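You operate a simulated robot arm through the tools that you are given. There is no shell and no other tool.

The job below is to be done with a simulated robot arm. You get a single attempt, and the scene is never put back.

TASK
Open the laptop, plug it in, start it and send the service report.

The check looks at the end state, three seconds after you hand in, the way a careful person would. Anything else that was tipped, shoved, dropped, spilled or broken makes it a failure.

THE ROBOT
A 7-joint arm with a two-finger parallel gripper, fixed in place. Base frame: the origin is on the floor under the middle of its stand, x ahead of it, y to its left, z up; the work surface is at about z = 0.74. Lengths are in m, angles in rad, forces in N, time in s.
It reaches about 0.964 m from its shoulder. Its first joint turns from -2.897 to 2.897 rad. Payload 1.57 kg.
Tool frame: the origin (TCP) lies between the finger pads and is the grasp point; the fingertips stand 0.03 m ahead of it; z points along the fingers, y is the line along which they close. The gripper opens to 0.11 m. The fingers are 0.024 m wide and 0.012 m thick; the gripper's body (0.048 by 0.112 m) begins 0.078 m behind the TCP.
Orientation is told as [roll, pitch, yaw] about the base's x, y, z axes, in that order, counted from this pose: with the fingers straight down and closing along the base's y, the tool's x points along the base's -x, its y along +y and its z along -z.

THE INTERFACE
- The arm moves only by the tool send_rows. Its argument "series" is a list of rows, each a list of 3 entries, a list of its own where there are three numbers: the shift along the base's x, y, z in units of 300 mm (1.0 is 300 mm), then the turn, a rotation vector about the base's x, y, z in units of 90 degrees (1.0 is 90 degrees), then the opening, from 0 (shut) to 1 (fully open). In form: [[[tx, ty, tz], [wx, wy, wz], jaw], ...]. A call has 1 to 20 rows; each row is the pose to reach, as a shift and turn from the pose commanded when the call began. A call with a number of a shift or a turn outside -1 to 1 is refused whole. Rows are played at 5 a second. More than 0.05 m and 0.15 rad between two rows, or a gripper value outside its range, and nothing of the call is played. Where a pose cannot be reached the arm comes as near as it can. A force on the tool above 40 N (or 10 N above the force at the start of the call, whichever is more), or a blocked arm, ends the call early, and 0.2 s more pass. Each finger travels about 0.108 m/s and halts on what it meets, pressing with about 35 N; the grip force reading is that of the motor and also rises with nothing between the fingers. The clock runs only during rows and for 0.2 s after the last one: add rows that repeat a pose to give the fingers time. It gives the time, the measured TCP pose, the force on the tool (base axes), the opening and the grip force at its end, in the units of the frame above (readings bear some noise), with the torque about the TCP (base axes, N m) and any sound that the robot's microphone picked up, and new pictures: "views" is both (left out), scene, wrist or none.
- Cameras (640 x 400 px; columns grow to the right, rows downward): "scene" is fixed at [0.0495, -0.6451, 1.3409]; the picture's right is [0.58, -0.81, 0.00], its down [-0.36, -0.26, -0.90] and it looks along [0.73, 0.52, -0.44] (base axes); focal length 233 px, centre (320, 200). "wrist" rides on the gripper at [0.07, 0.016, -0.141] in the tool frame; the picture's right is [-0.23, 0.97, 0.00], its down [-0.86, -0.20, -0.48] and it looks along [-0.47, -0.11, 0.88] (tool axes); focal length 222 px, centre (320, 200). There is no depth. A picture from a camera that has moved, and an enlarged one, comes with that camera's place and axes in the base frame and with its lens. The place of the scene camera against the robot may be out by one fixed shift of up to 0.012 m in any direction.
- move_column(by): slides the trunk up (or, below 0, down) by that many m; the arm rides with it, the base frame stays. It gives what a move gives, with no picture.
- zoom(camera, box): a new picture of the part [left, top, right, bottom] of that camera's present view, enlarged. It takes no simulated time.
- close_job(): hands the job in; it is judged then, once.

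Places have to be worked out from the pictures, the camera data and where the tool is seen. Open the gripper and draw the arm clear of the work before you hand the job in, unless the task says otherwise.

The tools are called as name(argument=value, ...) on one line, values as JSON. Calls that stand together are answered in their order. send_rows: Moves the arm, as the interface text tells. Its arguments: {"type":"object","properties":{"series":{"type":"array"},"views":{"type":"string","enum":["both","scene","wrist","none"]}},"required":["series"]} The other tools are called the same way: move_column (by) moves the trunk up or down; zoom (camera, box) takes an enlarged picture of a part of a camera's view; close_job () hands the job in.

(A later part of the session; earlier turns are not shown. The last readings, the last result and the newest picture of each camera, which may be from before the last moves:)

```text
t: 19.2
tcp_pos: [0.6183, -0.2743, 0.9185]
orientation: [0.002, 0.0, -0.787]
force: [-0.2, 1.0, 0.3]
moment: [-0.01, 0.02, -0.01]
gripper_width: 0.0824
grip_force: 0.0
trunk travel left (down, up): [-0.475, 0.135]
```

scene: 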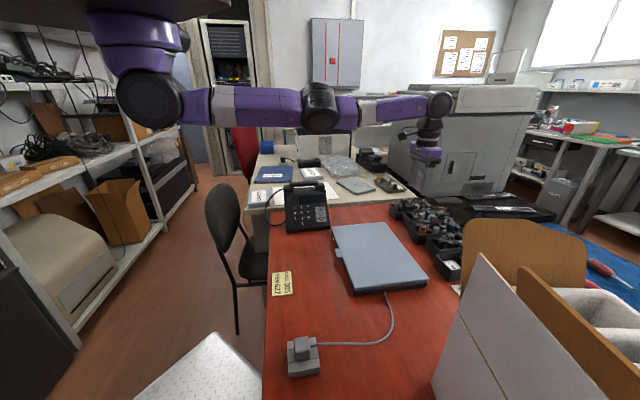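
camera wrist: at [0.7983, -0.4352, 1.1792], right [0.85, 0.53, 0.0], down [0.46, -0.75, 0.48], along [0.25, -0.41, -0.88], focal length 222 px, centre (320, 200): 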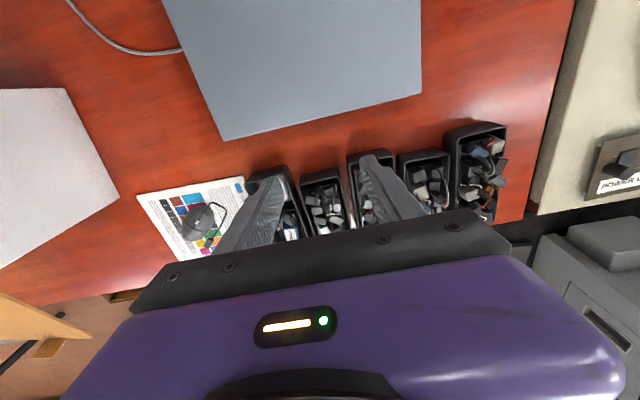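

The commanded pose was clipped to where the arm actually stopped, which is useful to know. Now I'll tilt the tool 25° forward and hover about 60 mm back from the tab along the finger direction.

send_rows(series=[[[0.003, -0.006, -0.065], [-0.05, -0.05, 0], 0.75], [[0.006, -0.012, -0.13], [-0.1, -0.1, 0], 0.75], [[0.009, -0.018, -0.2], [-0.15, -0.15, 0], 0.75], [[0.011, -0.0237, -0.263], [-0.1964, -0.1964, 0], 0.75], [[0.011, -0.0237, -0.263], [-0.1964, -0.1964, 0], 0.75]], views="both")

zoom(camera="scene", box=[305, 205, 385, 285])

zoom(camera="wrist", box=[220, 80, 440, 220])

```text
t: 20.4
tcp_pos: [0.6201, -0.2848, 0.8377]
orientation: [0.001, -0.438, -0.788]
force: [0.2, -0.2, 0.1]
moment: [-0.03, -0.03, -0.02]
gripper_width: 0.0826
grip_force: 0.0
trunk travel left (down, up): [-0.475, 0.135]
camera wrist: at [0.5451, -0.1863, 0.9374], right [0.83, 0.54, 0.1], down [0.26, -0.55, 0.8], along [0.48, -0.64, -0.6], focal length 222 px, centre (320, 200)
```

scene: 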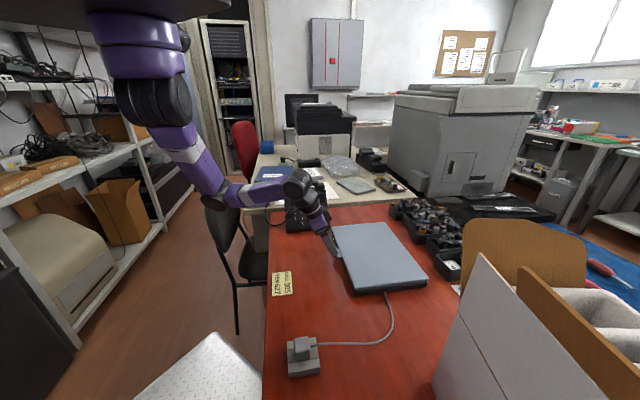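
wrist: 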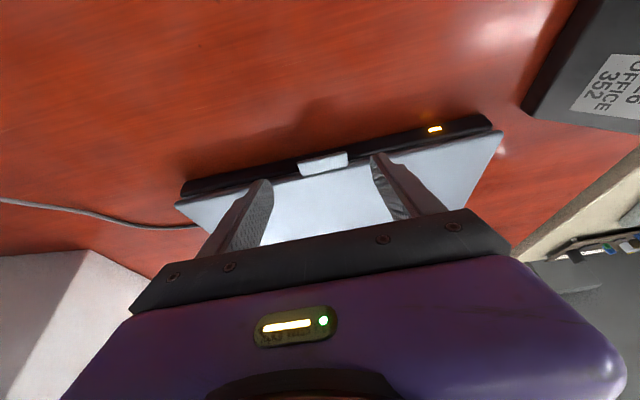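

```text
5.00 times, centred on (345, 245) of scene
camera zoom: at [0.0495, -0.6451, 1.3409], right [0.58, -0.81, 0.0], down [-0.36, -0.26, -0.9], along [0.73, 0.52, -0.44], focal length 1167 px, centre (195, -25)
```

zoom: 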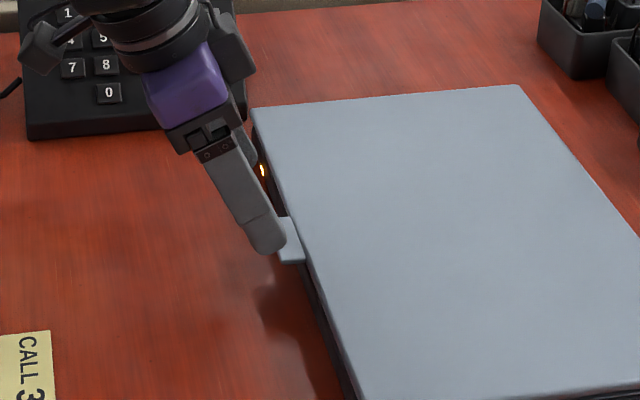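

```text
2.86 times, centred on (330, 150) of wrist
camera zoom: at [0.5451, -0.1863, 0.9374], right [0.83, 0.54, 0.1], down [0.26, -0.55, 0.8], along [0.48, -0.64, -0.6], focal length 635 px, centre (291, 343)
```

zoom: 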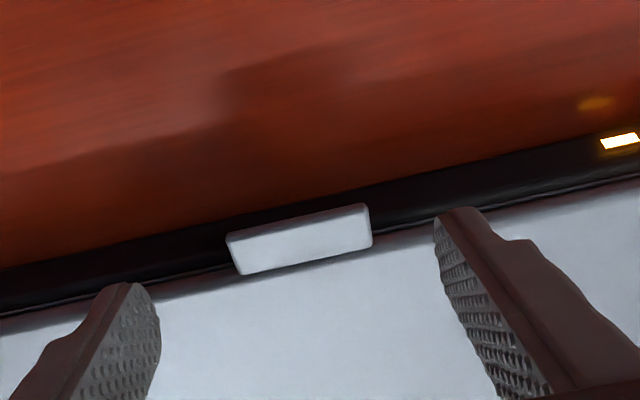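

The tool is tilted as intended and the tab is centred between the fingers, spanning n≈0.670–0.690 along the laptop's depth. I'll advance along the finger direction to the grasp point with the jaw still open.

send_rows(series=[[[0.02, -0.018, -0.061], [0, 0, 0], 0.75], [[0.04, -0.036, -0.122], [0, 0, 0], 0.75], [[0.0587, -0.0537, -0.1823], [0, 0, 0], 0.75], [[0.0587, -0.0537, -0.1823], [0, 0, 0], 0.75]], views="both")

zoom(camera="scene", box=[315, 220, 365, 270])

zoom(camera="wrist", box=[240, 110, 420, 220])

```text
t: 21.5
tcp_pos: [0.6364, -0.2987, 0.7868]
orientation: [0.0, -0.437, -0.785]
force: [-14.9, 16.2, 23.9]
moment: [0.16, -0.2, 0.22]
gripper_width: 0.0823
grip_force: 0.1
trunk travel left (down, up): [-0.475, 0.135]
stopped in row 4: the force on the tool passed its limit at 42 N (the readings are from after the stop); the commanded pose is now the measured one
camera wrist: at [0.5616, -0.2002, 0.8853], right [0.83, 0.54, 0.1], down [0.26, -0.54, 0.8], along [0.48, -0.64, -0.6], focal length 222 px, centre (320, 200)
```

scene: 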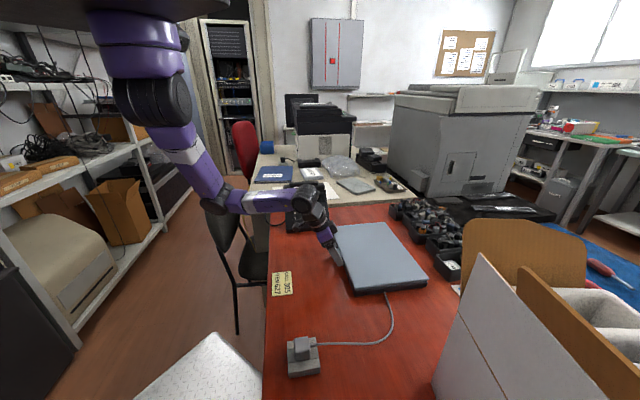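
wrist: 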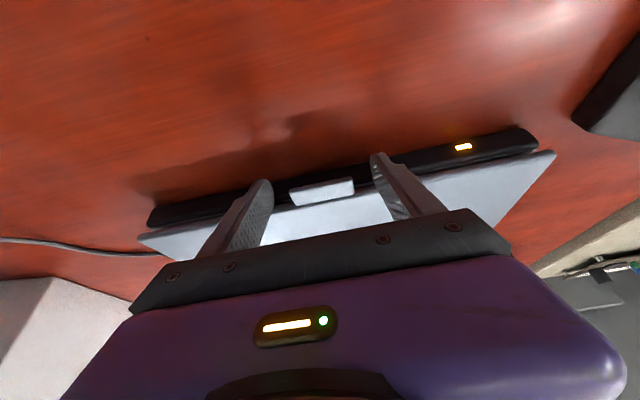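

```text
8.00 times, centred on (340, 245) of scene
camera zoom: at [0.0495, -0.6451, 1.3409], right [0.58, -0.81, 0.0], down [-0.36, -0.26, -0.9], along [0.73, 0.52, -0.44], focal length 1867 px, centre (160, -160)
```

zoom: 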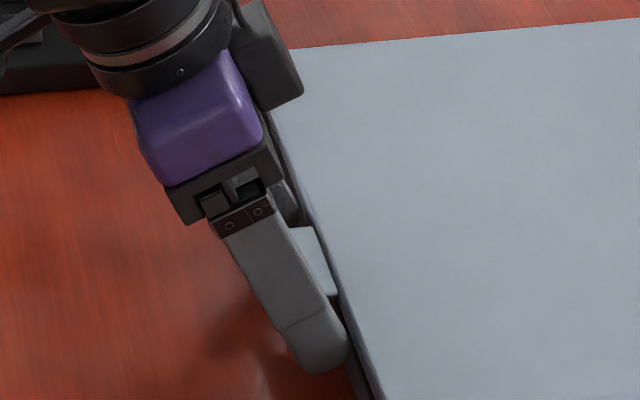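

```text
3.56 times, centred on (330, 165) of wrist
camera zoom: at [0.5616, -0.2002, 0.8853], right [0.83, 0.54, 0.1], down [0.26, -0.54, 0.8], along [0.48, -0.64, -0.6], focal length 790 px, centre (284, 324)
```

zoom: 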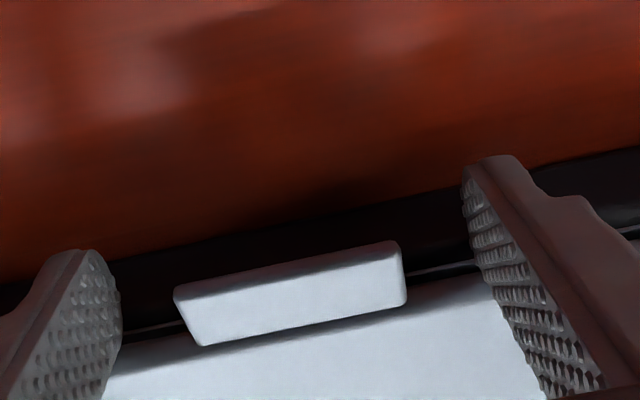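

The finger corners touched the lid's front edge. I'll back off 4 mm toward the chair, then drop 4 mm so the pads straddle the tab without touching the lid.

send_rows(series=[[[-0.0107, 0.0107, 0.003], [0, 0, 0], 0.75], [[-0.0107, 0.0107, 0.003], [0, 0, 0], 0.75], [[-0.0107, 0.0107, -0.012], [0, 0, 0], 0.75], [[-0.0107, 0.0107, -0.012], [0, 0, 0], 0.75]], views="both")

zoom(camera="wrist", box=[240, 110, 420, 220])

zoom(camera="scene", box=[315, 220, 365, 270])

```text
t: 22.5
tcp_pos: [0.6366, -0.2955, 0.7802]
orientation: [0.0, -0.437, -0.784]
force: [0.0, 0.0, 0.4]
moment: [0.02, -0.01, 0.0]
gripper_width: 0.0828
grip_force: 0.1
trunk travel left (down, up): [-0.475, 0.135]
camera wrist: at [0.5596, -0.1974, 0.8795], right [0.83, 0.54, 0.1], down [0.26, -0.55, 0.8], along [0.48, -0.64, -0.6], focal length 222 px, centre (320, 200)
```

scene: 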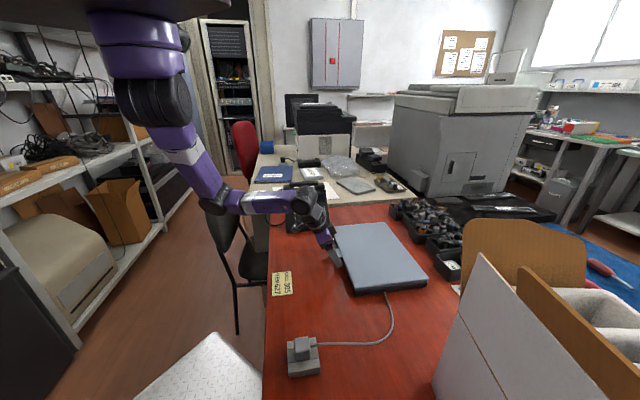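
wrist: 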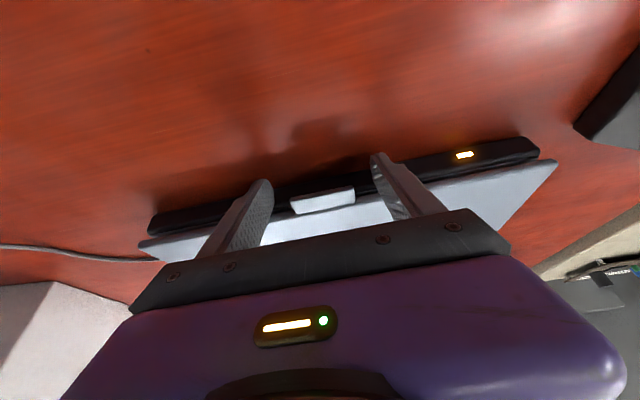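

```text
3.56 times, centred on (330, 165) of wrist
camera zoom: at [0.5596, -0.1974, 0.8795], right [0.83, 0.54, 0.1], down [0.26, -0.55, 0.8], along [0.48, -0.64, -0.6], focal length 790 px, centre (284, 324)
```

zoom: 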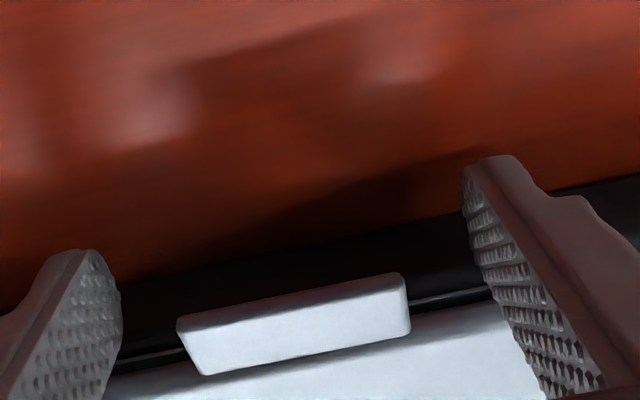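

```text
8.00 times, centred on (340, 245) of scene
camera zoom: at [0.0495, -0.6451, 1.3409], right [0.58, -0.81, 0.0], down [-0.36, -0.26, -0.9], along [0.73, 0.52, -0.44], focal length 1867 px, centre (160, -160)
```

zoom: 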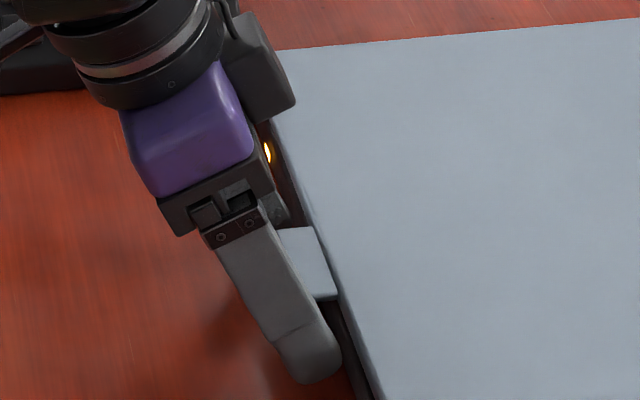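

The fingers are clear of contact now, but at this tilt the pads only overlap the outer 5–9 mm of the tab. I'll back off, bring the tool upright so it can grip more of the tab, and come down again with the finger faces just clear of the lid edge.

send_rows(series=[[[-0.03, 0.03, 0.09], [0, 0, 0], 0.75], [[-0.06, 0.06, 0.18], [0, 0, 0], 0.75], [[-0.04, 0.04, 0.22], [0.05, 0.05, 0], 0.75], [[-0.02, 0.02, 0.22], [0.1, 0.1, 0], 0.75], [[0.01, -0.01, 0.22], [0.15, 0.15, 0], 0.75], [[0.0283, -0.028, 0.22], [0.1964, 0.1964, 0], 0.75], [[0.0283, -0.028, 0.13], [0.1964, 0.1964, 0], 0.75], [[0.0283, -0.028, 0.08], [0.1964, 0.1964, 0], 0.75], [[0.0283, -0.028, 0.08], [0.1964, 0.1964, 0], 0.75]], views="both")

zoom(camera="wrist", box=[240, 120, 420, 230])

zoom(camera="scene", box=[315, 220, 365, 270])

```text
t: 24.5
tcp_pos: [0.6418, -0.3045, 0.8052]
orientation: [0.0, -0.001, -0.785]
force: [-0.1, 0.0, 1.0]
moment: [0.01, -0.01, 0.01]
gripper_width: 0.0824
grip_force: 0.0
trunk travel left (down, up): [-0.475, 0.135]
camera wrist: at [0.6045, -0.2445, 0.947], right [0.85, 0.53, 0.0], down [0.46, -0.75, 0.48], along [0.25, -0.41, -0.88], focal length 222 px, centre (320, 200)
```

scene: 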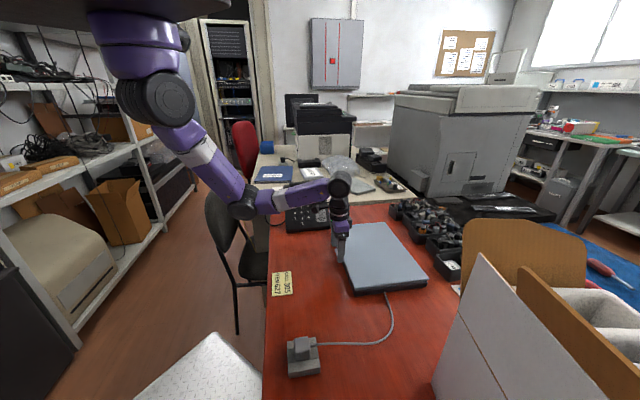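
wrist: 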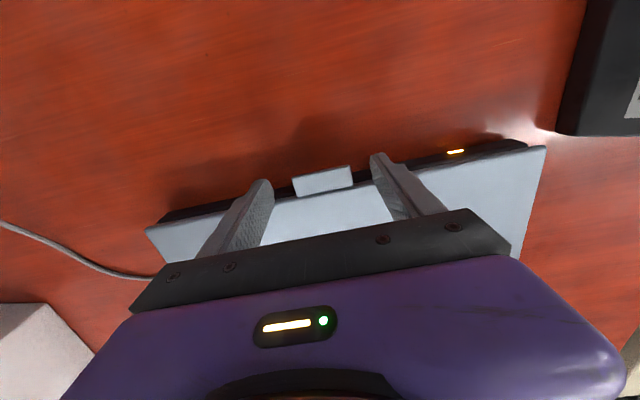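

```text
3.56 times, centred on (330, 175) of wrist
camera zoom: at [0.6045, -0.2445, 0.947], right [0.85, 0.53, 0.0], down [0.46, -0.75, 0.48], along [0.25, -0.41, -0.88], focal length 790 px, centre (284, 289)
```

zoom: 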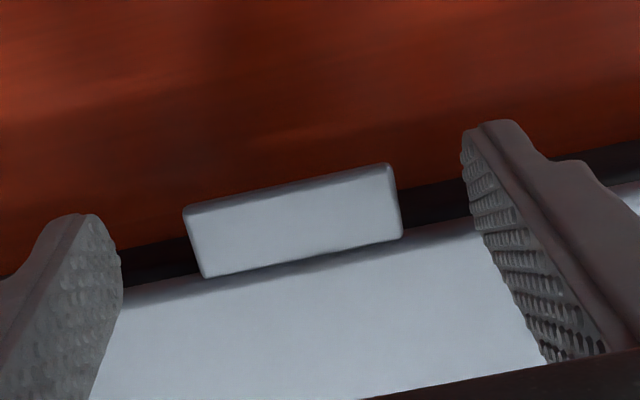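

```text
8.00 times, centred on (340, 245) of scene
camera zoom: at [0.0495, -0.6451, 1.3409], right [0.58, -0.81, 0.0], down [-0.36, -0.26, -0.9], along [0.73, 0.52, -0.44], focal length 1867 px, centre (160, -160)
```

zoom: 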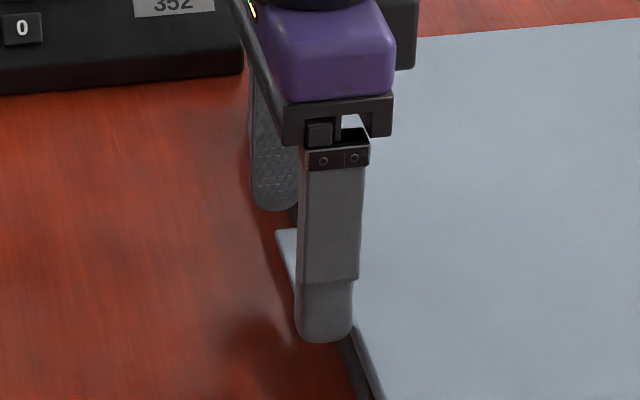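

In the upright pose the pads cover about 15 mm of the tab. I'll back off 2 mm for lid clearance, drop to the tab's height, and close.

send_rows(series=[[[-0.0047, 0.0047, 0], [0, 0, 0], 0.75], [[-0.0047, 0.0047, -0.028], [0, 0, 0], 0.75], [[-0.0047, 0.0047, -0.055], [0, 0, 0], 0.75], [[-0.0047, 0.0047, -0.055], [0, 0, 0], 0.75], [[-0.0047, 0.0047, -0.055], [0, 0, 0], 0.55], [[-0.0047, 0.0047, -0.055], [0, 0, 0], 0.35], [[-0.0047, 0.0047, -0.055], [0, 0, 0], 0.35], [[-0.0047, 0.0047, -0.055], [0, 0, 0], 0.35]], views="both")

zoom(camera="wrist", box=[240, 120, 420, 230])

zoom(camera="scene", box=[315, 220, 365, 270])

```text
t: 26.3
tcp_pos: [0.6417, -0.3037, 0.7883]
orientation: [0.0, -0.001, -0.786]
force: [2.3, 1.6, -1.9]
moment: [0.2, -0.04, 0.04]
gripper_width: 0.0497
grip_force: 45.0
trunk travel left (down, up): [-0.475, 0.135]
camera wrist: at [0.6042, -0.2426, 0.9305], right [0.85, 0.53, 0.0], down [0.46, -0.75, 0.48], along [0.25, -0.41, -0.88], focal length 222 px, centre (320, 200)
```

scene: 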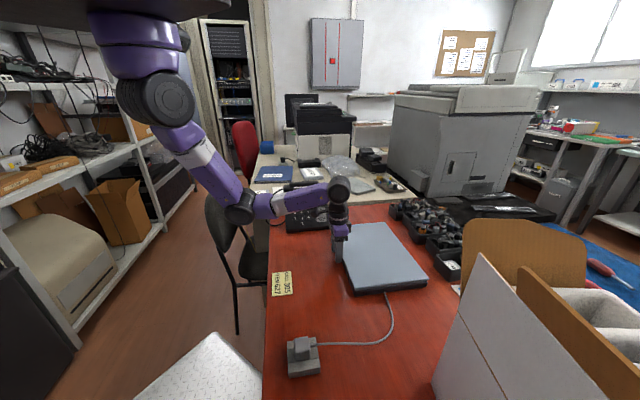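
wrist: 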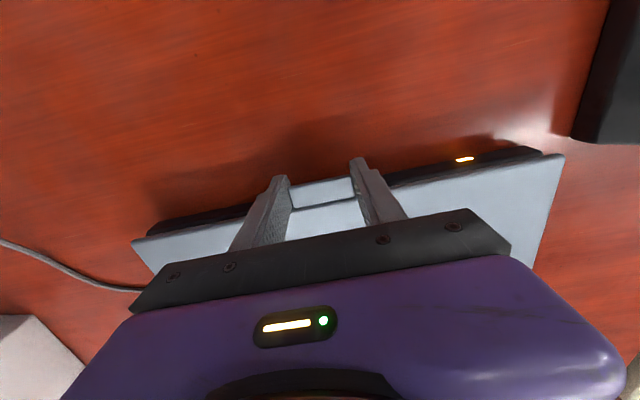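

```text
3.56 times, centred on (330, 175) of wrist
camera zoom: at [0.6042, -0.2426, 0.9305], right [0.85, 0.53, 0.0], down [0.46, -0.75, 0.48], along [0.25, -0.41, -0.88], focal length 790 px, centre (284, 289)
```

zoom: 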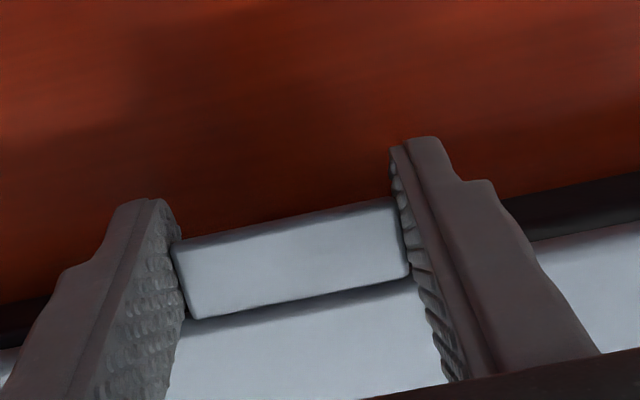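

```text
8.00 times, centred on (340, 245) of scene
camera zoom: at [0.0495, -0.6451, 1.3409], right [0.58, -0.81, 0.0], down [-0.36, -0.26, -0.9], along [0.73, 0.52, -0.44], focal length 1867 px, centre (160, -160)
```

zoom: 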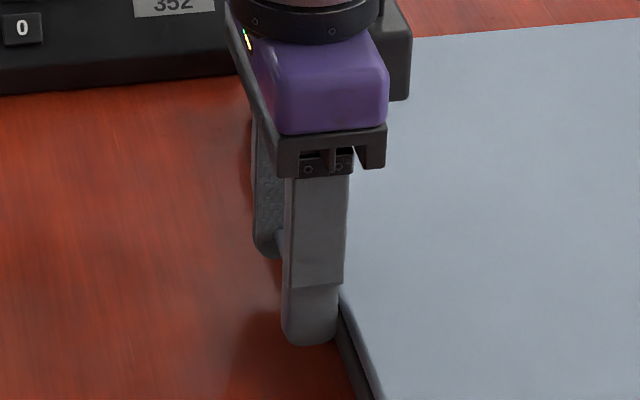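

The tab is gripped: 0.050 m wide at 45 N. I'll lift the lid along an arc about its hinge, estimated at n≈0.93 and z≈0.76, going only the first 10° to check the forces.

send_rows(series=[[[0.001, -0.001, 0.038], [-0.006, -0.006, 0], 0.35], [[0.0026, -0.0026, 0.0763], [-0.0118, -0.0118, 0], 0.35], [[0.006, -0.006, 0.114], [-0.018, -0.018, 0], 0.35], [[0.0097, -0.0097, 0.152], [-0.0236, -0.0236, 0], 0.35]], views="both")

zoom(camera="scene", box=[300, 190, 440, 310])

```text
t: 27.3
tcp_pos: [0.6448, -0.3058, 0.8335]
orientation: [-0.001, -0.05, -0.784]
force: [5.3, 13.9, -3.9]
moment: [0.49, 0.04, -0.22]
gripper_width: 0.0499
grip_force: 6.4
trunk travel left (down, up): [-0.475, 0.135]
camera wrist: at [0.6016, -0.2404, 0.9716], right [0.85, 0.53, 0.01], down [0.45, -0.73, 0.52], along [0.29, -0.44, -0.85], focal length 222 px, centre (320, 200)
```

scene: 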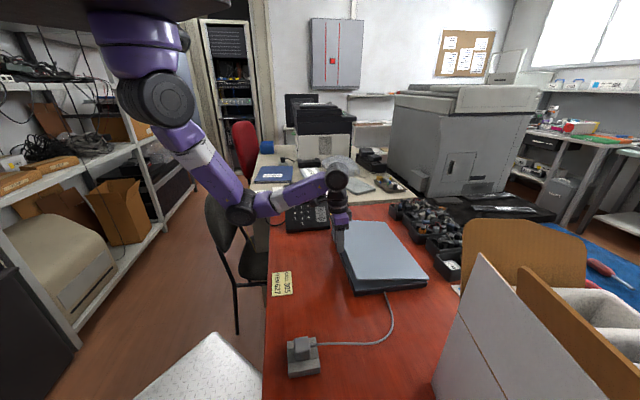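
wrist: 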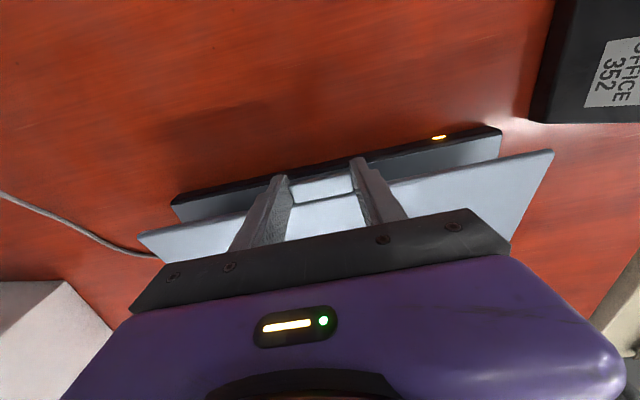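

```text
3.33 times, centred on (370, 250) of scene
camera zoom: at [0.0495, -0.6451, 1.3409], right [0.58, -0.81, 0.0], down [-0.36, -0.26, -0.9], along [0.73, 0.52, -0.44], focal length 778 px, centre (153, 33)
```

zoom: 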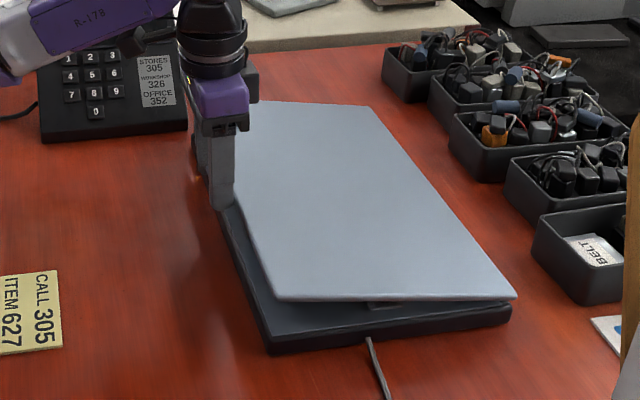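

The lid is lifting cleanly. There's a small sideways load of about 13 N along the hinge axis, so I'll bias 1 mm that way and continue to 30° with a firmer grip.

send_rows(series=[[[0.0075, -0.004, 0.037], [-0.006, -0.006, 0], 0.2], [[0.0137, -0.0099, 0.074], [-0.0118, -0.0118, 0], 0.2], [[0.0215, -0.018, 0.11], [-0.0177, -0.0177, 0], 0.2], [[0.0299, -0.0261, 0.146], [-0.0236, -0.0236, 0], 0.2], [[0.04, -0.036, 0.181], [-0.0295, -0.0295, 0], 0.2], [[0.0505, -0.0467, 0.2157], [-0.0354, -0.0354, 0], 0.2], [[0.063, -0.059, 0.249], [-0.041, -0.041, 0], 0.2], [[0.0757, -0.0719, 0.2827], [-0.0471, -0.0471, 0], 0.2], [[0.0757, -0.0719, 0.2827], [-0.0471, -0.0471, 0], 0.2]], views="both")

zoom(camera="scene", box=[300, 190, 440, 310])

```text
t: 29.3
tcp_pos: [0.6657, -0.3265, 0.92]
orientation: [0.003, -0.154, -0.786]
force: [-24.2, 20.0, 8.8]
moment: [1.52, 1.16, 0.39]
gripper_width: 0.0499
grip_force: 44.7
trunk travel left (down, up): [-0.475, 0.135]
camera wrist: at [0.6131, -0.2515, 1.0488], right [0.85, 0.53, 0.04], down [0.4, -0.69, 0.6], along [0.34, -0.5, -0.8], focal length 222 px, centre (320, 200)
```

scene: 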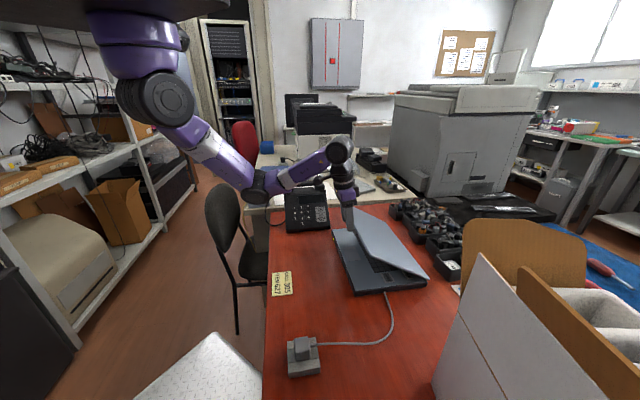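
wrist: 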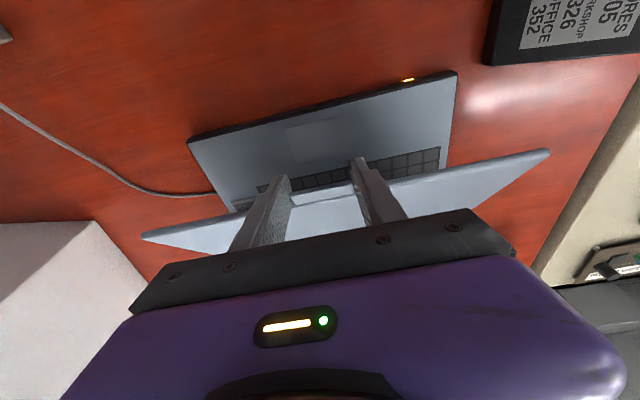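

```text
3.33 times, centred on (370, 250) of scene
camera zoom: at [0.0495, -0.6451, 1.3409], right [0.58, -0.81, 0.0], down [-0.36, -0.26, -0.9], along [0.73, 0.52, -0.44], focal length 778 px, centre (153, 33)
```

zoom: 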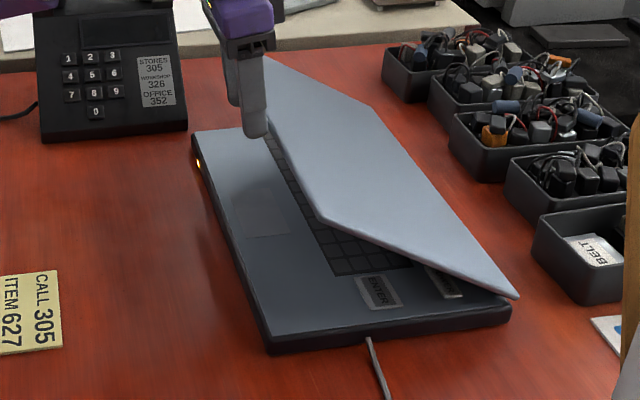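

The lid is near 30° and an ENTER key is now visible. A 31 N radial load says the true arc runs slightly outside mine, so I'm moving the hinge estimate to n≈0.934, z≈0.765 and continuing to 45°.

send_rows(series=[[[-0.0026, 0.0026, 0.0063], [0, 0, 0], 0.2], [[0.0118, -0.0118, 0.039], [0, 0, 0], 0.2], [[0.0273, -0.0273, 0.0713], [0, 0, 0], 0.2], [[0.0441, -0.0441, 0.1017], [0, 0, 0], 0.2], [[0.061, -0.061, 0.132], [0, 0, 0], 0.2], [[0.0799, -0.0799, 0.16], [0, 0, 0], 0.2], [[0.0988, -0.0988, 0.1883], [0, 0, 0], 0.2], [[0.0988, -0.0988, 0.1883], [0, 0, 0], 0.2]], views="both")

zoom(camera="scene", box=[300, 190, 440, 310])

```text
t: 31.1
tcp_pos: [0.6969, -0.3581, 0.9743]
orientation: [0.0, -0.158, -0.785]
force: [-4.5, -5.1, -11.7]
moment: [1.25, 0.79, 0.17]
gripper_width: 0.0498
grip_force: 45.2
trunk travel left (down, up): [-0.475, 0.135]
camera wrist: at [0.6443, -0.2823, 1.1044], right [0.85, 0.53, 0.03], down [0.4, -0.68, 0.61], along [0.34, -0.5, -0.79], focal length 222 px, centre (320, 200)
```

scene: 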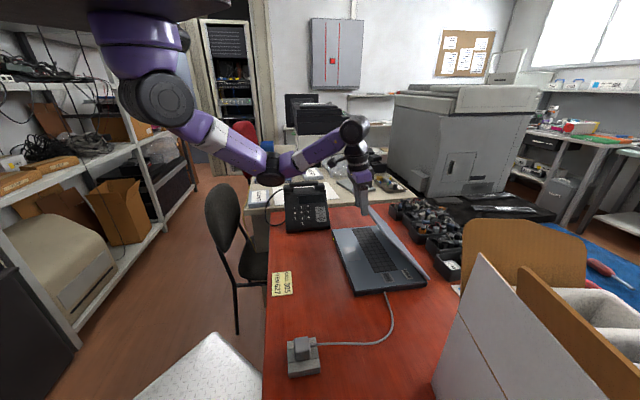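
wrist: 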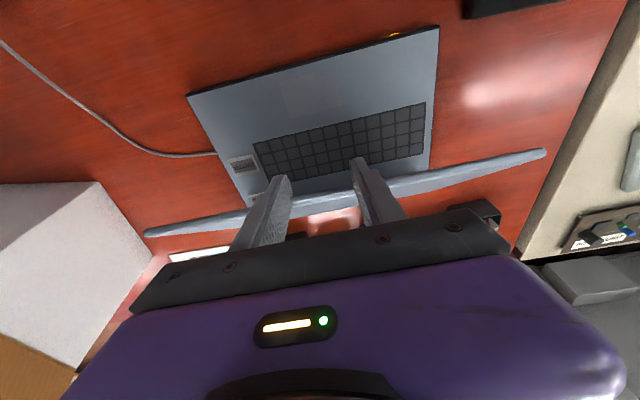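

```text
3.33 times, centred on (370, 250) of scene
camera zoom: at [0.0495, -0.6451, 1.3409], right [0.58, -0.81, 0.0], down [-0.36, -0.26, -0.9], along [0.73, 0.52, -0.44], focal length 778 px, centre (153, 33)
```

zoom: 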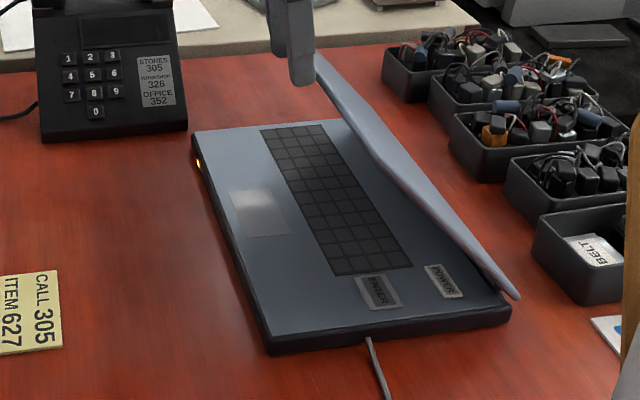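

ENTER and POWER keys are visible on the laptop deck and the loads are now small (about 12 N downward, mostly lid weight). I'll continue the arc to 70°, adding a little forward tilt for reach.

send_rows(series=[[[0.0204, -0.0204, 0.0257], [0, 0, 0], 0.2], [[0.0408, -0.0408, 0.0513], [0, 0, 0], 0.2], [[0.0627, -0.0627, 0.0745], [0, 0, 0], 0.2], [[0.0846, -0.0846, 0.0977], [0, 0, 0], 0.2], [[0.1078, -0.1078, 0.1182], [0, 0, 0], 0.2], [[0.131, -0.131, 0.1387], [0, 0, 0], 0.2], [[0.1547, -0.1547, 0.1557], [-0.0079, -0.0079, 0], 0.2], [[0.1784, -0.1784, 0.1727], [-0.0157, -0.0157, 0], 0.2], [[0.203, -0.203, 0.1868], [-0.0236, -0.0236, 0], 0.2], [[0.2275, -0.2275, 0.201], [-0.0314, -0.0314, 0], 0.2], [[0.2275, -0.2275, 0.201], [-0.0314, -0.0314, 0], 0.2]], views="both")

```text
t: 33.5
tcp_pos: [0.7655, -0.4261, 1.0352]
orientation: [0.0, -0.226, -0.784]
force: [-9.1, -1.8, -8.4]
moment: [1.0, 1.22, -0.17]
gripper_width: 0.0498
grip_force: 45.2
trunk travel left (down, up): [-0.475, 0.135]
camera wrist: at [0.7061, -0.3442, 1.1578], right [0.85, 0.53, 0.05], down [0.37, -0.65, 0.66], along [0.38, -0.54, -0.75], focal length 222 px, centre (320, 200)
```

scene: 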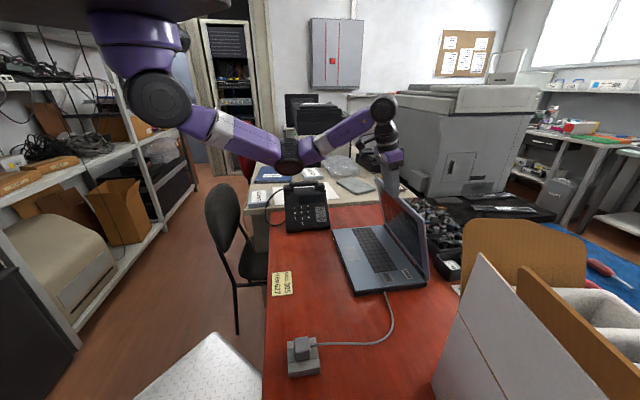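
wrist: 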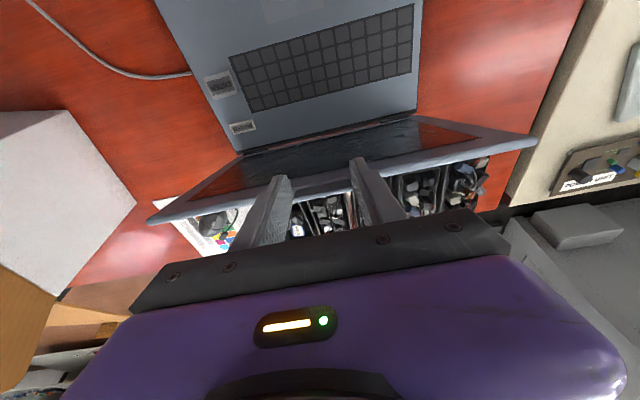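

The lid is at about 70° and loads stay low. I'll continue past vertical to 92°, then check.

send_rows(series=[[[0.0256, -0.0256, 0.0107], [-0.0079, -0.0079, 0], 0.2], [[0.0511, -0.0511, 0.0213], [-0.0157, -0.0157, 0], 0.2], [[0.077, -0.077, 0.029], [-0.0236, -0.0236, 0], 0.2], [[0.1028, -0.1028, 0.0367], [-0.0314, -0.0314, 0], 0.2], [[0.1293, -0.1293, 0.0408], [-0.0393, -0.0393, 0], 0.2], [[0.1558, -0.1558, 0.045], [-0.0471, -0.0471, 0], 0.2], [[0.1823, -0.1823, 0.0458], [-0.055, -0.055, 0], 0.2], [[0.2088, -0.2088, 0.0467], [-0.0628, -0.0628, 0], 0.2], [[0.2355, -0.2355, 0.044], [-0.0707, -0.0707, 0], 0.2], [[0.2355, -0.2355, 0.044], [-0.0707, -0.0707, 0], 0.2]], views="both")

```text
t: 35.7
tcp_pos: [0.8355, -0.4969, 1.0482]
orientation: [-0.001, -0.384, -0.784]
force: [-12.0, -1.7, -13.4]
moment: [1.07, 1.2, -0.12]
gripper_width: 0.0498
grip_force: 44.7
trunk travel left (down, up): [-0.475, 0.135]
camera wrist: at [0.7638, -0.4021, 1.1536], right [0.84, 0.54, 0.08], down [0.29, -0.58, 0.76], along [0.46, -0.62, -0.64], focal length 222 px, centre (320, 200)
```

scene: 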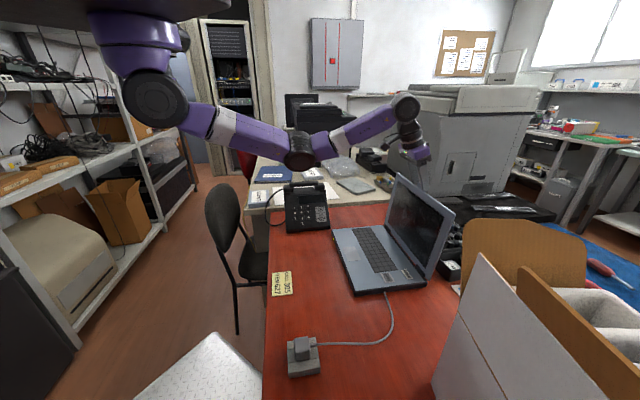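
wrist: 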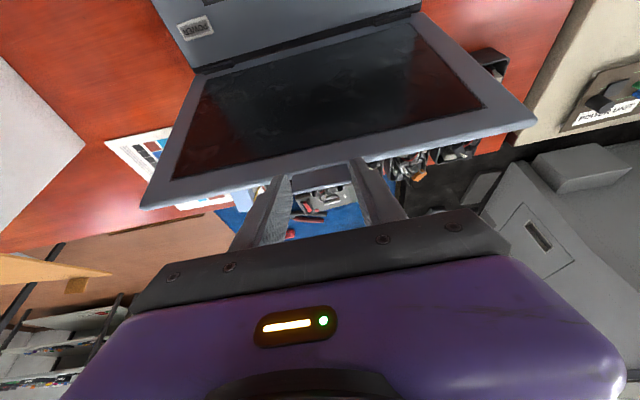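

The lid is just past vertical. I'll take it to about 105° so it leans back stably.

send_rows(series=[[[0.0266, -0.0266, -0.0027], [-0.0079, -0.0079, 0], 0.2], [[0.0528, -0.0528, -0.0087], [-0.0157, -0.0157, 0], 0.2], [[0.0789, -0.0789, -0.0147], [-0.0236, -0.0236, 0], 0.2], [[0.1049, -0.1049, -0.0242], [-0.0313, -0.0313, 0], 0.2], [[0.1308, -0.1308, -0.0337], [-0.0393, -0.0393, 0], 0.2], [[0.1308, -0.1308, -0.0337], [-0.0393, -0.0393, 0], 0.2]], views="both")

zoom(camera="scene", box=[320, 130, 480, 310])

```text
t: 36.9
tcp_pos: [0.8707, -0.5306, 1.0406]
orientation: [-0.002, -0.459, -0.787]
force: [-14.9, 14.5, 12.1]
moment: [0.82, 0.89, -0.16]
gripper_width: 0.0497
grip_force: 45.7
trunk travel left (down, up): [-0.475, 0.135]
stopped in row 5: the force on the tool passed its limit at 57 N (the readings are from after the stop); the commanded pose is now the measured one
camera wrist: at [0.7932, -0.4314, 1.1375], right [0.83, 0.54, 0.1], down [0.25, -0.53, 0.81], along [0.49, -0.65, -0.58], focal length 222 px, centre (320, 200)
```

scene: 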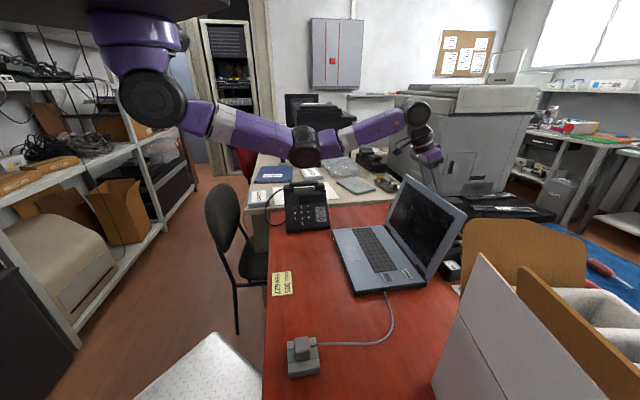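
wrist: 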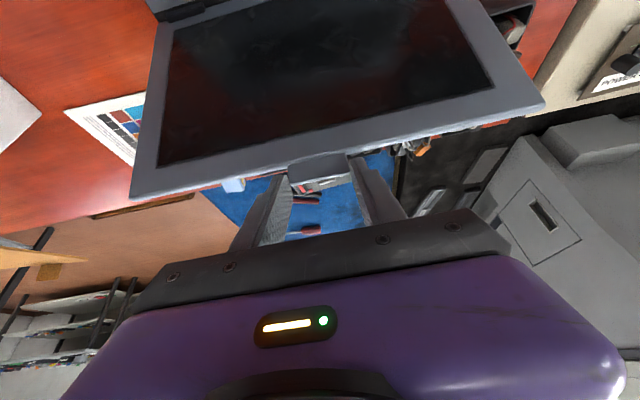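

```text
2.22 times, centred on (400, 220) of scene
camera zoom: at [0.0495, -0.6451, 1.3409], right [0.58, -0.81, 0.0], down [-0.36, -0.26, -0.9], along [0.73, 0.52, -0.44], focal length 519 px, centre (142, 156)
```

zoom: 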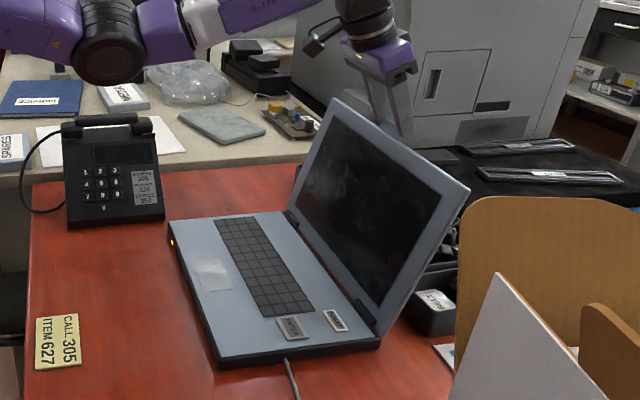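

The 57 N stop suggests the lid reached its end stop, at about 103°. I'll ease off, release the tab, and retreat up along the finger direction.

send_rows(series=[[[-0.004, 0.004, 0], [0, 0, 0], 0.2], [[-0.004, 0.004, 0], [0, 0, 0], 0.5], [[-0.004, 0.004, 0], [0, 0, 0], 0.75], [[-0.004, 0.004, 0], [0, 0, 0], 0.75], [[-0.04, 0.04, 0.1], [0, 0, 0], 0.75], [[-0.08, 0.08, 0.2], [0, 0, 0], 0.75], [[-0.12, 0.12, 0.3], [0, 0, 0], 0.75], [[-0.22, 0.22, 0.34], [0, 0, 0], 0.75], [[-0.32, 0.32, 0.38], [0, 0, 0], 0.75], [[-0.32, 0.32, 0.38], [0, 0, 0], 0.75]], views="both")

zoom(camera="scene", box=[320, 150, 480, 310])

```text
t: 39.1
tcp_pos: [0.7735, -0.436, 1.1526]
orientation: [-0.001, -0.46, -0.785]
force: [0.2, -0.7, 0.5]
moment: [0.02, -0.01, 0.01]
gripper_width: 0.0824
grip_force: 0.0
trunk travel left (down, up): [-0.475, 0.135]
camera wrist: at [0.6973, -0.3368, 1.2486], right [0.83, 0.54, 0.1], down [0.25, -0.53, 0.81], along [0.49, -0.65, -0.58], focal length 222 px, centre (320, 200)
```

scene: 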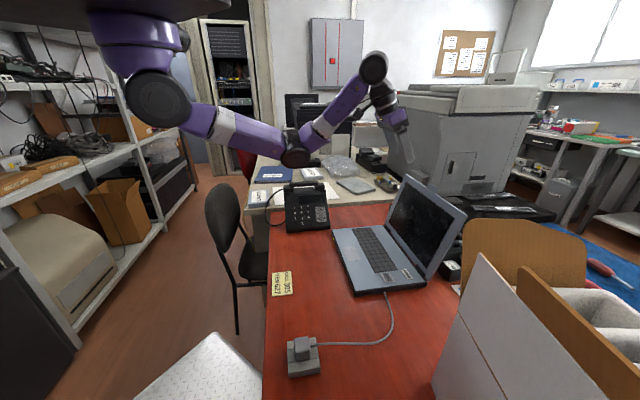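
wrist: 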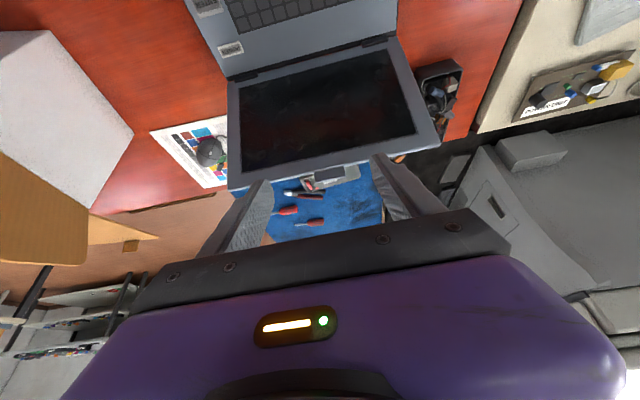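

```text
2.50 times, centred on (400, 230) of scene
camera zoom: at [0.0495, -0.6451, 1.3409], right [0.58, -0.81, 0.0], down [-0.36, -0.26, -0.9], along [0.73, 0.52, -0.44], focal length 583 px, centre (120, 125)
```

zoom: 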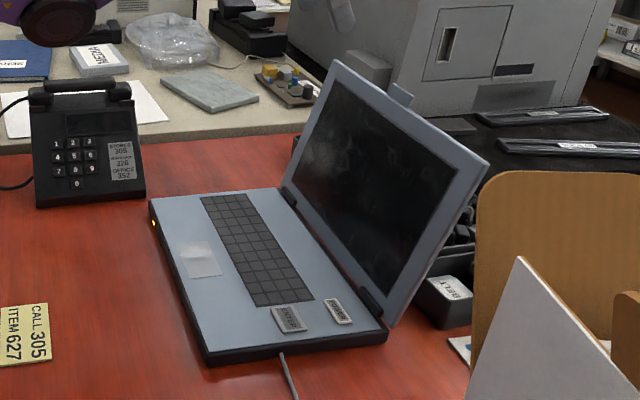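

The lid stays open by itself. The POWER key looks to be near (0.694,-0.548) and ENTER near (0.644,-0.500), so I'll bring the tool upright and look at them from above.

send_rows(series=[[[-0.1, 0.04, -0.04], [0.03, 0.03, 0], 0.75], [[-0.2, 0.08, -0.1], [0.06, 0.06, 0], 0.75], [[-0.28, 0.08, -0.2], [0.09, 0.09, 0], 0.75], [[-0.34, 0.06, -0.32], [0.12, 0.12, 0], 0.75], [[-0.4, 0.04, -0.44], [0.15, 0.15, 0], 0.75], [[-0.45, 0.02, -0.56], [0.18, 0.18, 0], 0.75], [[-0.49, -0.01, -0.67], [0.2066, 0.2066, 0], 0.75], [[-0.508, -0.033, -0.762], [0.2066, 0.2066, 0], 0.75], [[-0.508, -0.033, -0.762], [0.2066, 0.2066, 0], 0.75]], views="both")

zoom(camera="wrist", box=[230, 100, 430, 230])

zoom(camera="scene", box=[370, 240, 430, 300])

```text
t: 41.1
tcp_pos: [0.6216, -0.4461, 0.9247]
orientation: [0.001, -0.001, -0.784]
force: [-0.9, -0.8, -1.4]
moment: [0.03, 0.01, -0.04]
gripper_width: 0.0826
grip_force: 0.0
trunk travel left (down, up): [-0.475, 0.135]
camera wrist: at [0.5847, -0.385, 1.0661], right [0.85, 0.53, 0.0], down [0.46, -0.74, 0.48], along [0.25, -0.41, -0.88], focal length 222 px, centre (320, 200)
```

scene: 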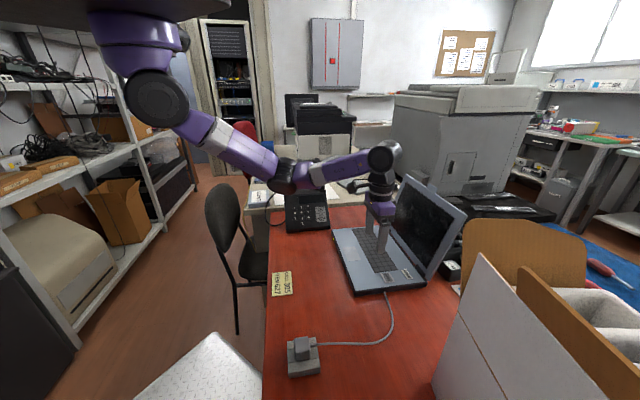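
wrist: 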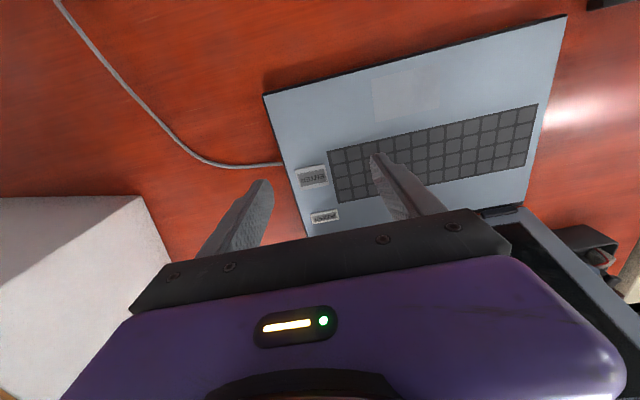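

```text
3.08 times, centred on (330, 165) of wrist
camera zoom: at [0.5847, -0.385, 1.0661], right [0.85, 0.53, 0.0], down [0.46, -0.74, 0.48], along [0.25, -0.41, -0.88], focal length 684 px, centre (289, 308)
```

zoom: 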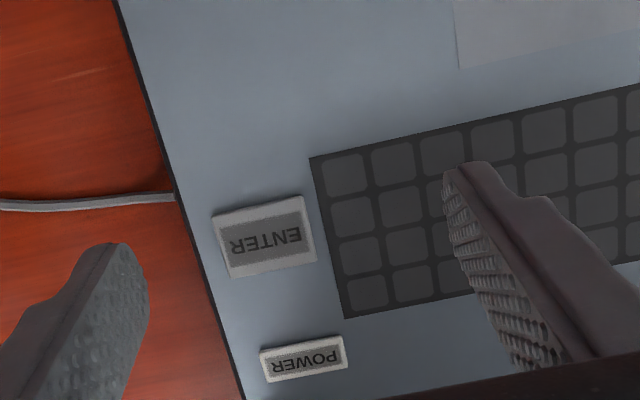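

```text
6.67 times, centred on (400, 270) of scene
camera zoom: at [0.0495, -0.6451, 1.3409], right [0.58, -0.81, 0.0], down [-0.36, -0.26, -0.9], along [0.73, 0.52, -0.44], focal length 1556 px, centre (-213, -267)
```

zoom: 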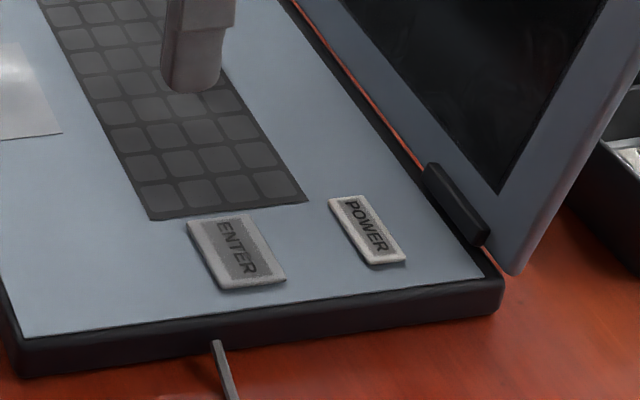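

Both keys read clearly: ENTER at about (0.642,-0.500) and POWER at about (0.695,-0.549). I'll close the fingers and hover over POWER.

send_rows(series=[[[0.06, -0.087, 0], [0, 0, 0], 0.4], [[0.12, -0.173, -0.03], [0, 0, 0], 0.1], [[0.18, -0.26, -0.08], [0, 0, 0], 0], [[0.243, -0.3457, -0.18], [0, 0, 0], 0], [[0.243, -0.3457, -0.284], [0, 0, 0], 0], [[0.243, -0.3457, -0.284], [0, 0, 0], 0]], views="both")

zoom(camera="wrist", box=[230, 100, 430, 230])

zoom(camera="scene", box=[370, 240, 430, 300])

```text
t: 42.5
tcp_pos: [0.6973, -0.552, 0.8391]
orientation: [-0.001, -0.004, -0.785]
force: [0.0, 0.8, 0.0]
moment: [0.02, 0.0, 0.0]
gripper_width: 0.0
grip_force: 21.1
trunk travel left (down, up): [-0.475, 0.135]
camera wrist: at [0.6596, -0.4916, 0.9809], right [0.85, 0.53, 0.0], down [0.46, -0.75, 0.48], along [0.25, -0.41, -0.88], focal length 222 px, centre (320, 200)
```

scene: 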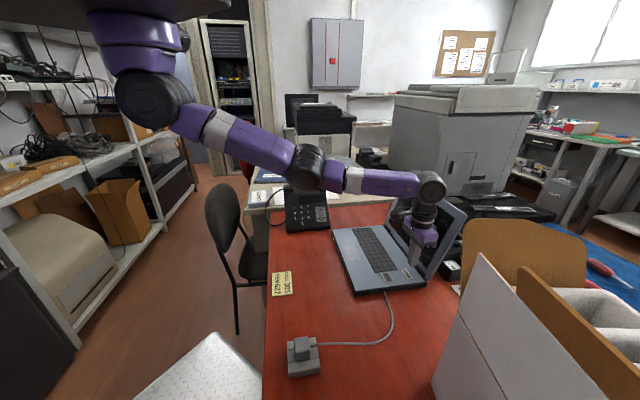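
wrist: 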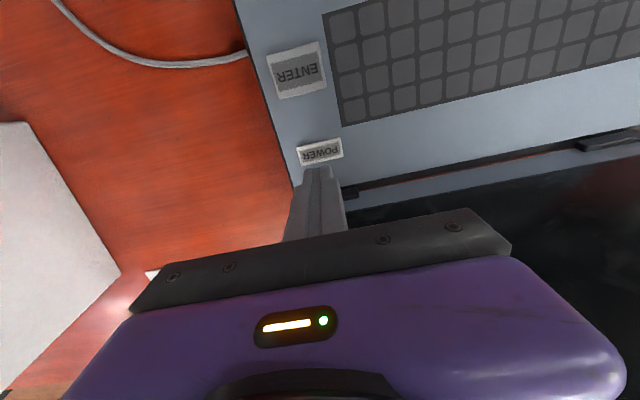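

```text
3.08 times, centred on (330, 165) of wrist
camera zoom: at [0.6596, -0.4916, 0.9809], right [0.85, 0.53, 0.0], down [0.46, -0.75, 0.48], along [0.25, -0.41, -0.88], focal length 684 px, centre (289, 308)
```

zoom: 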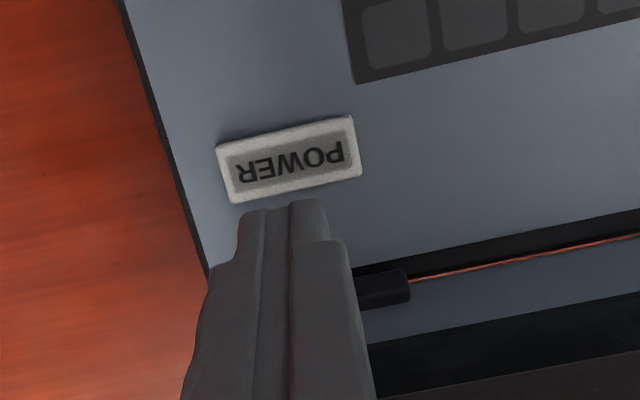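

```text
6.67 times, centred on (400, 270) of scene
camera zoom: at [0.0495, -0.6451, 1.3409], right [0.58, -0.81, 0.0], down [-0.36, -0.26, -0.9], along [0.73, 0.52, -0.44], focal length 1556 px, centre (-213, -267)
```

zoom: 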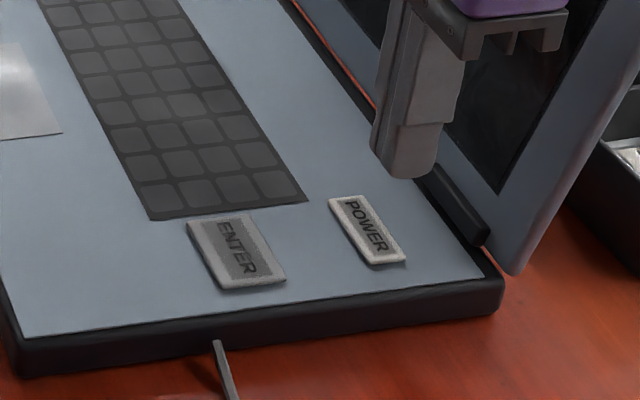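

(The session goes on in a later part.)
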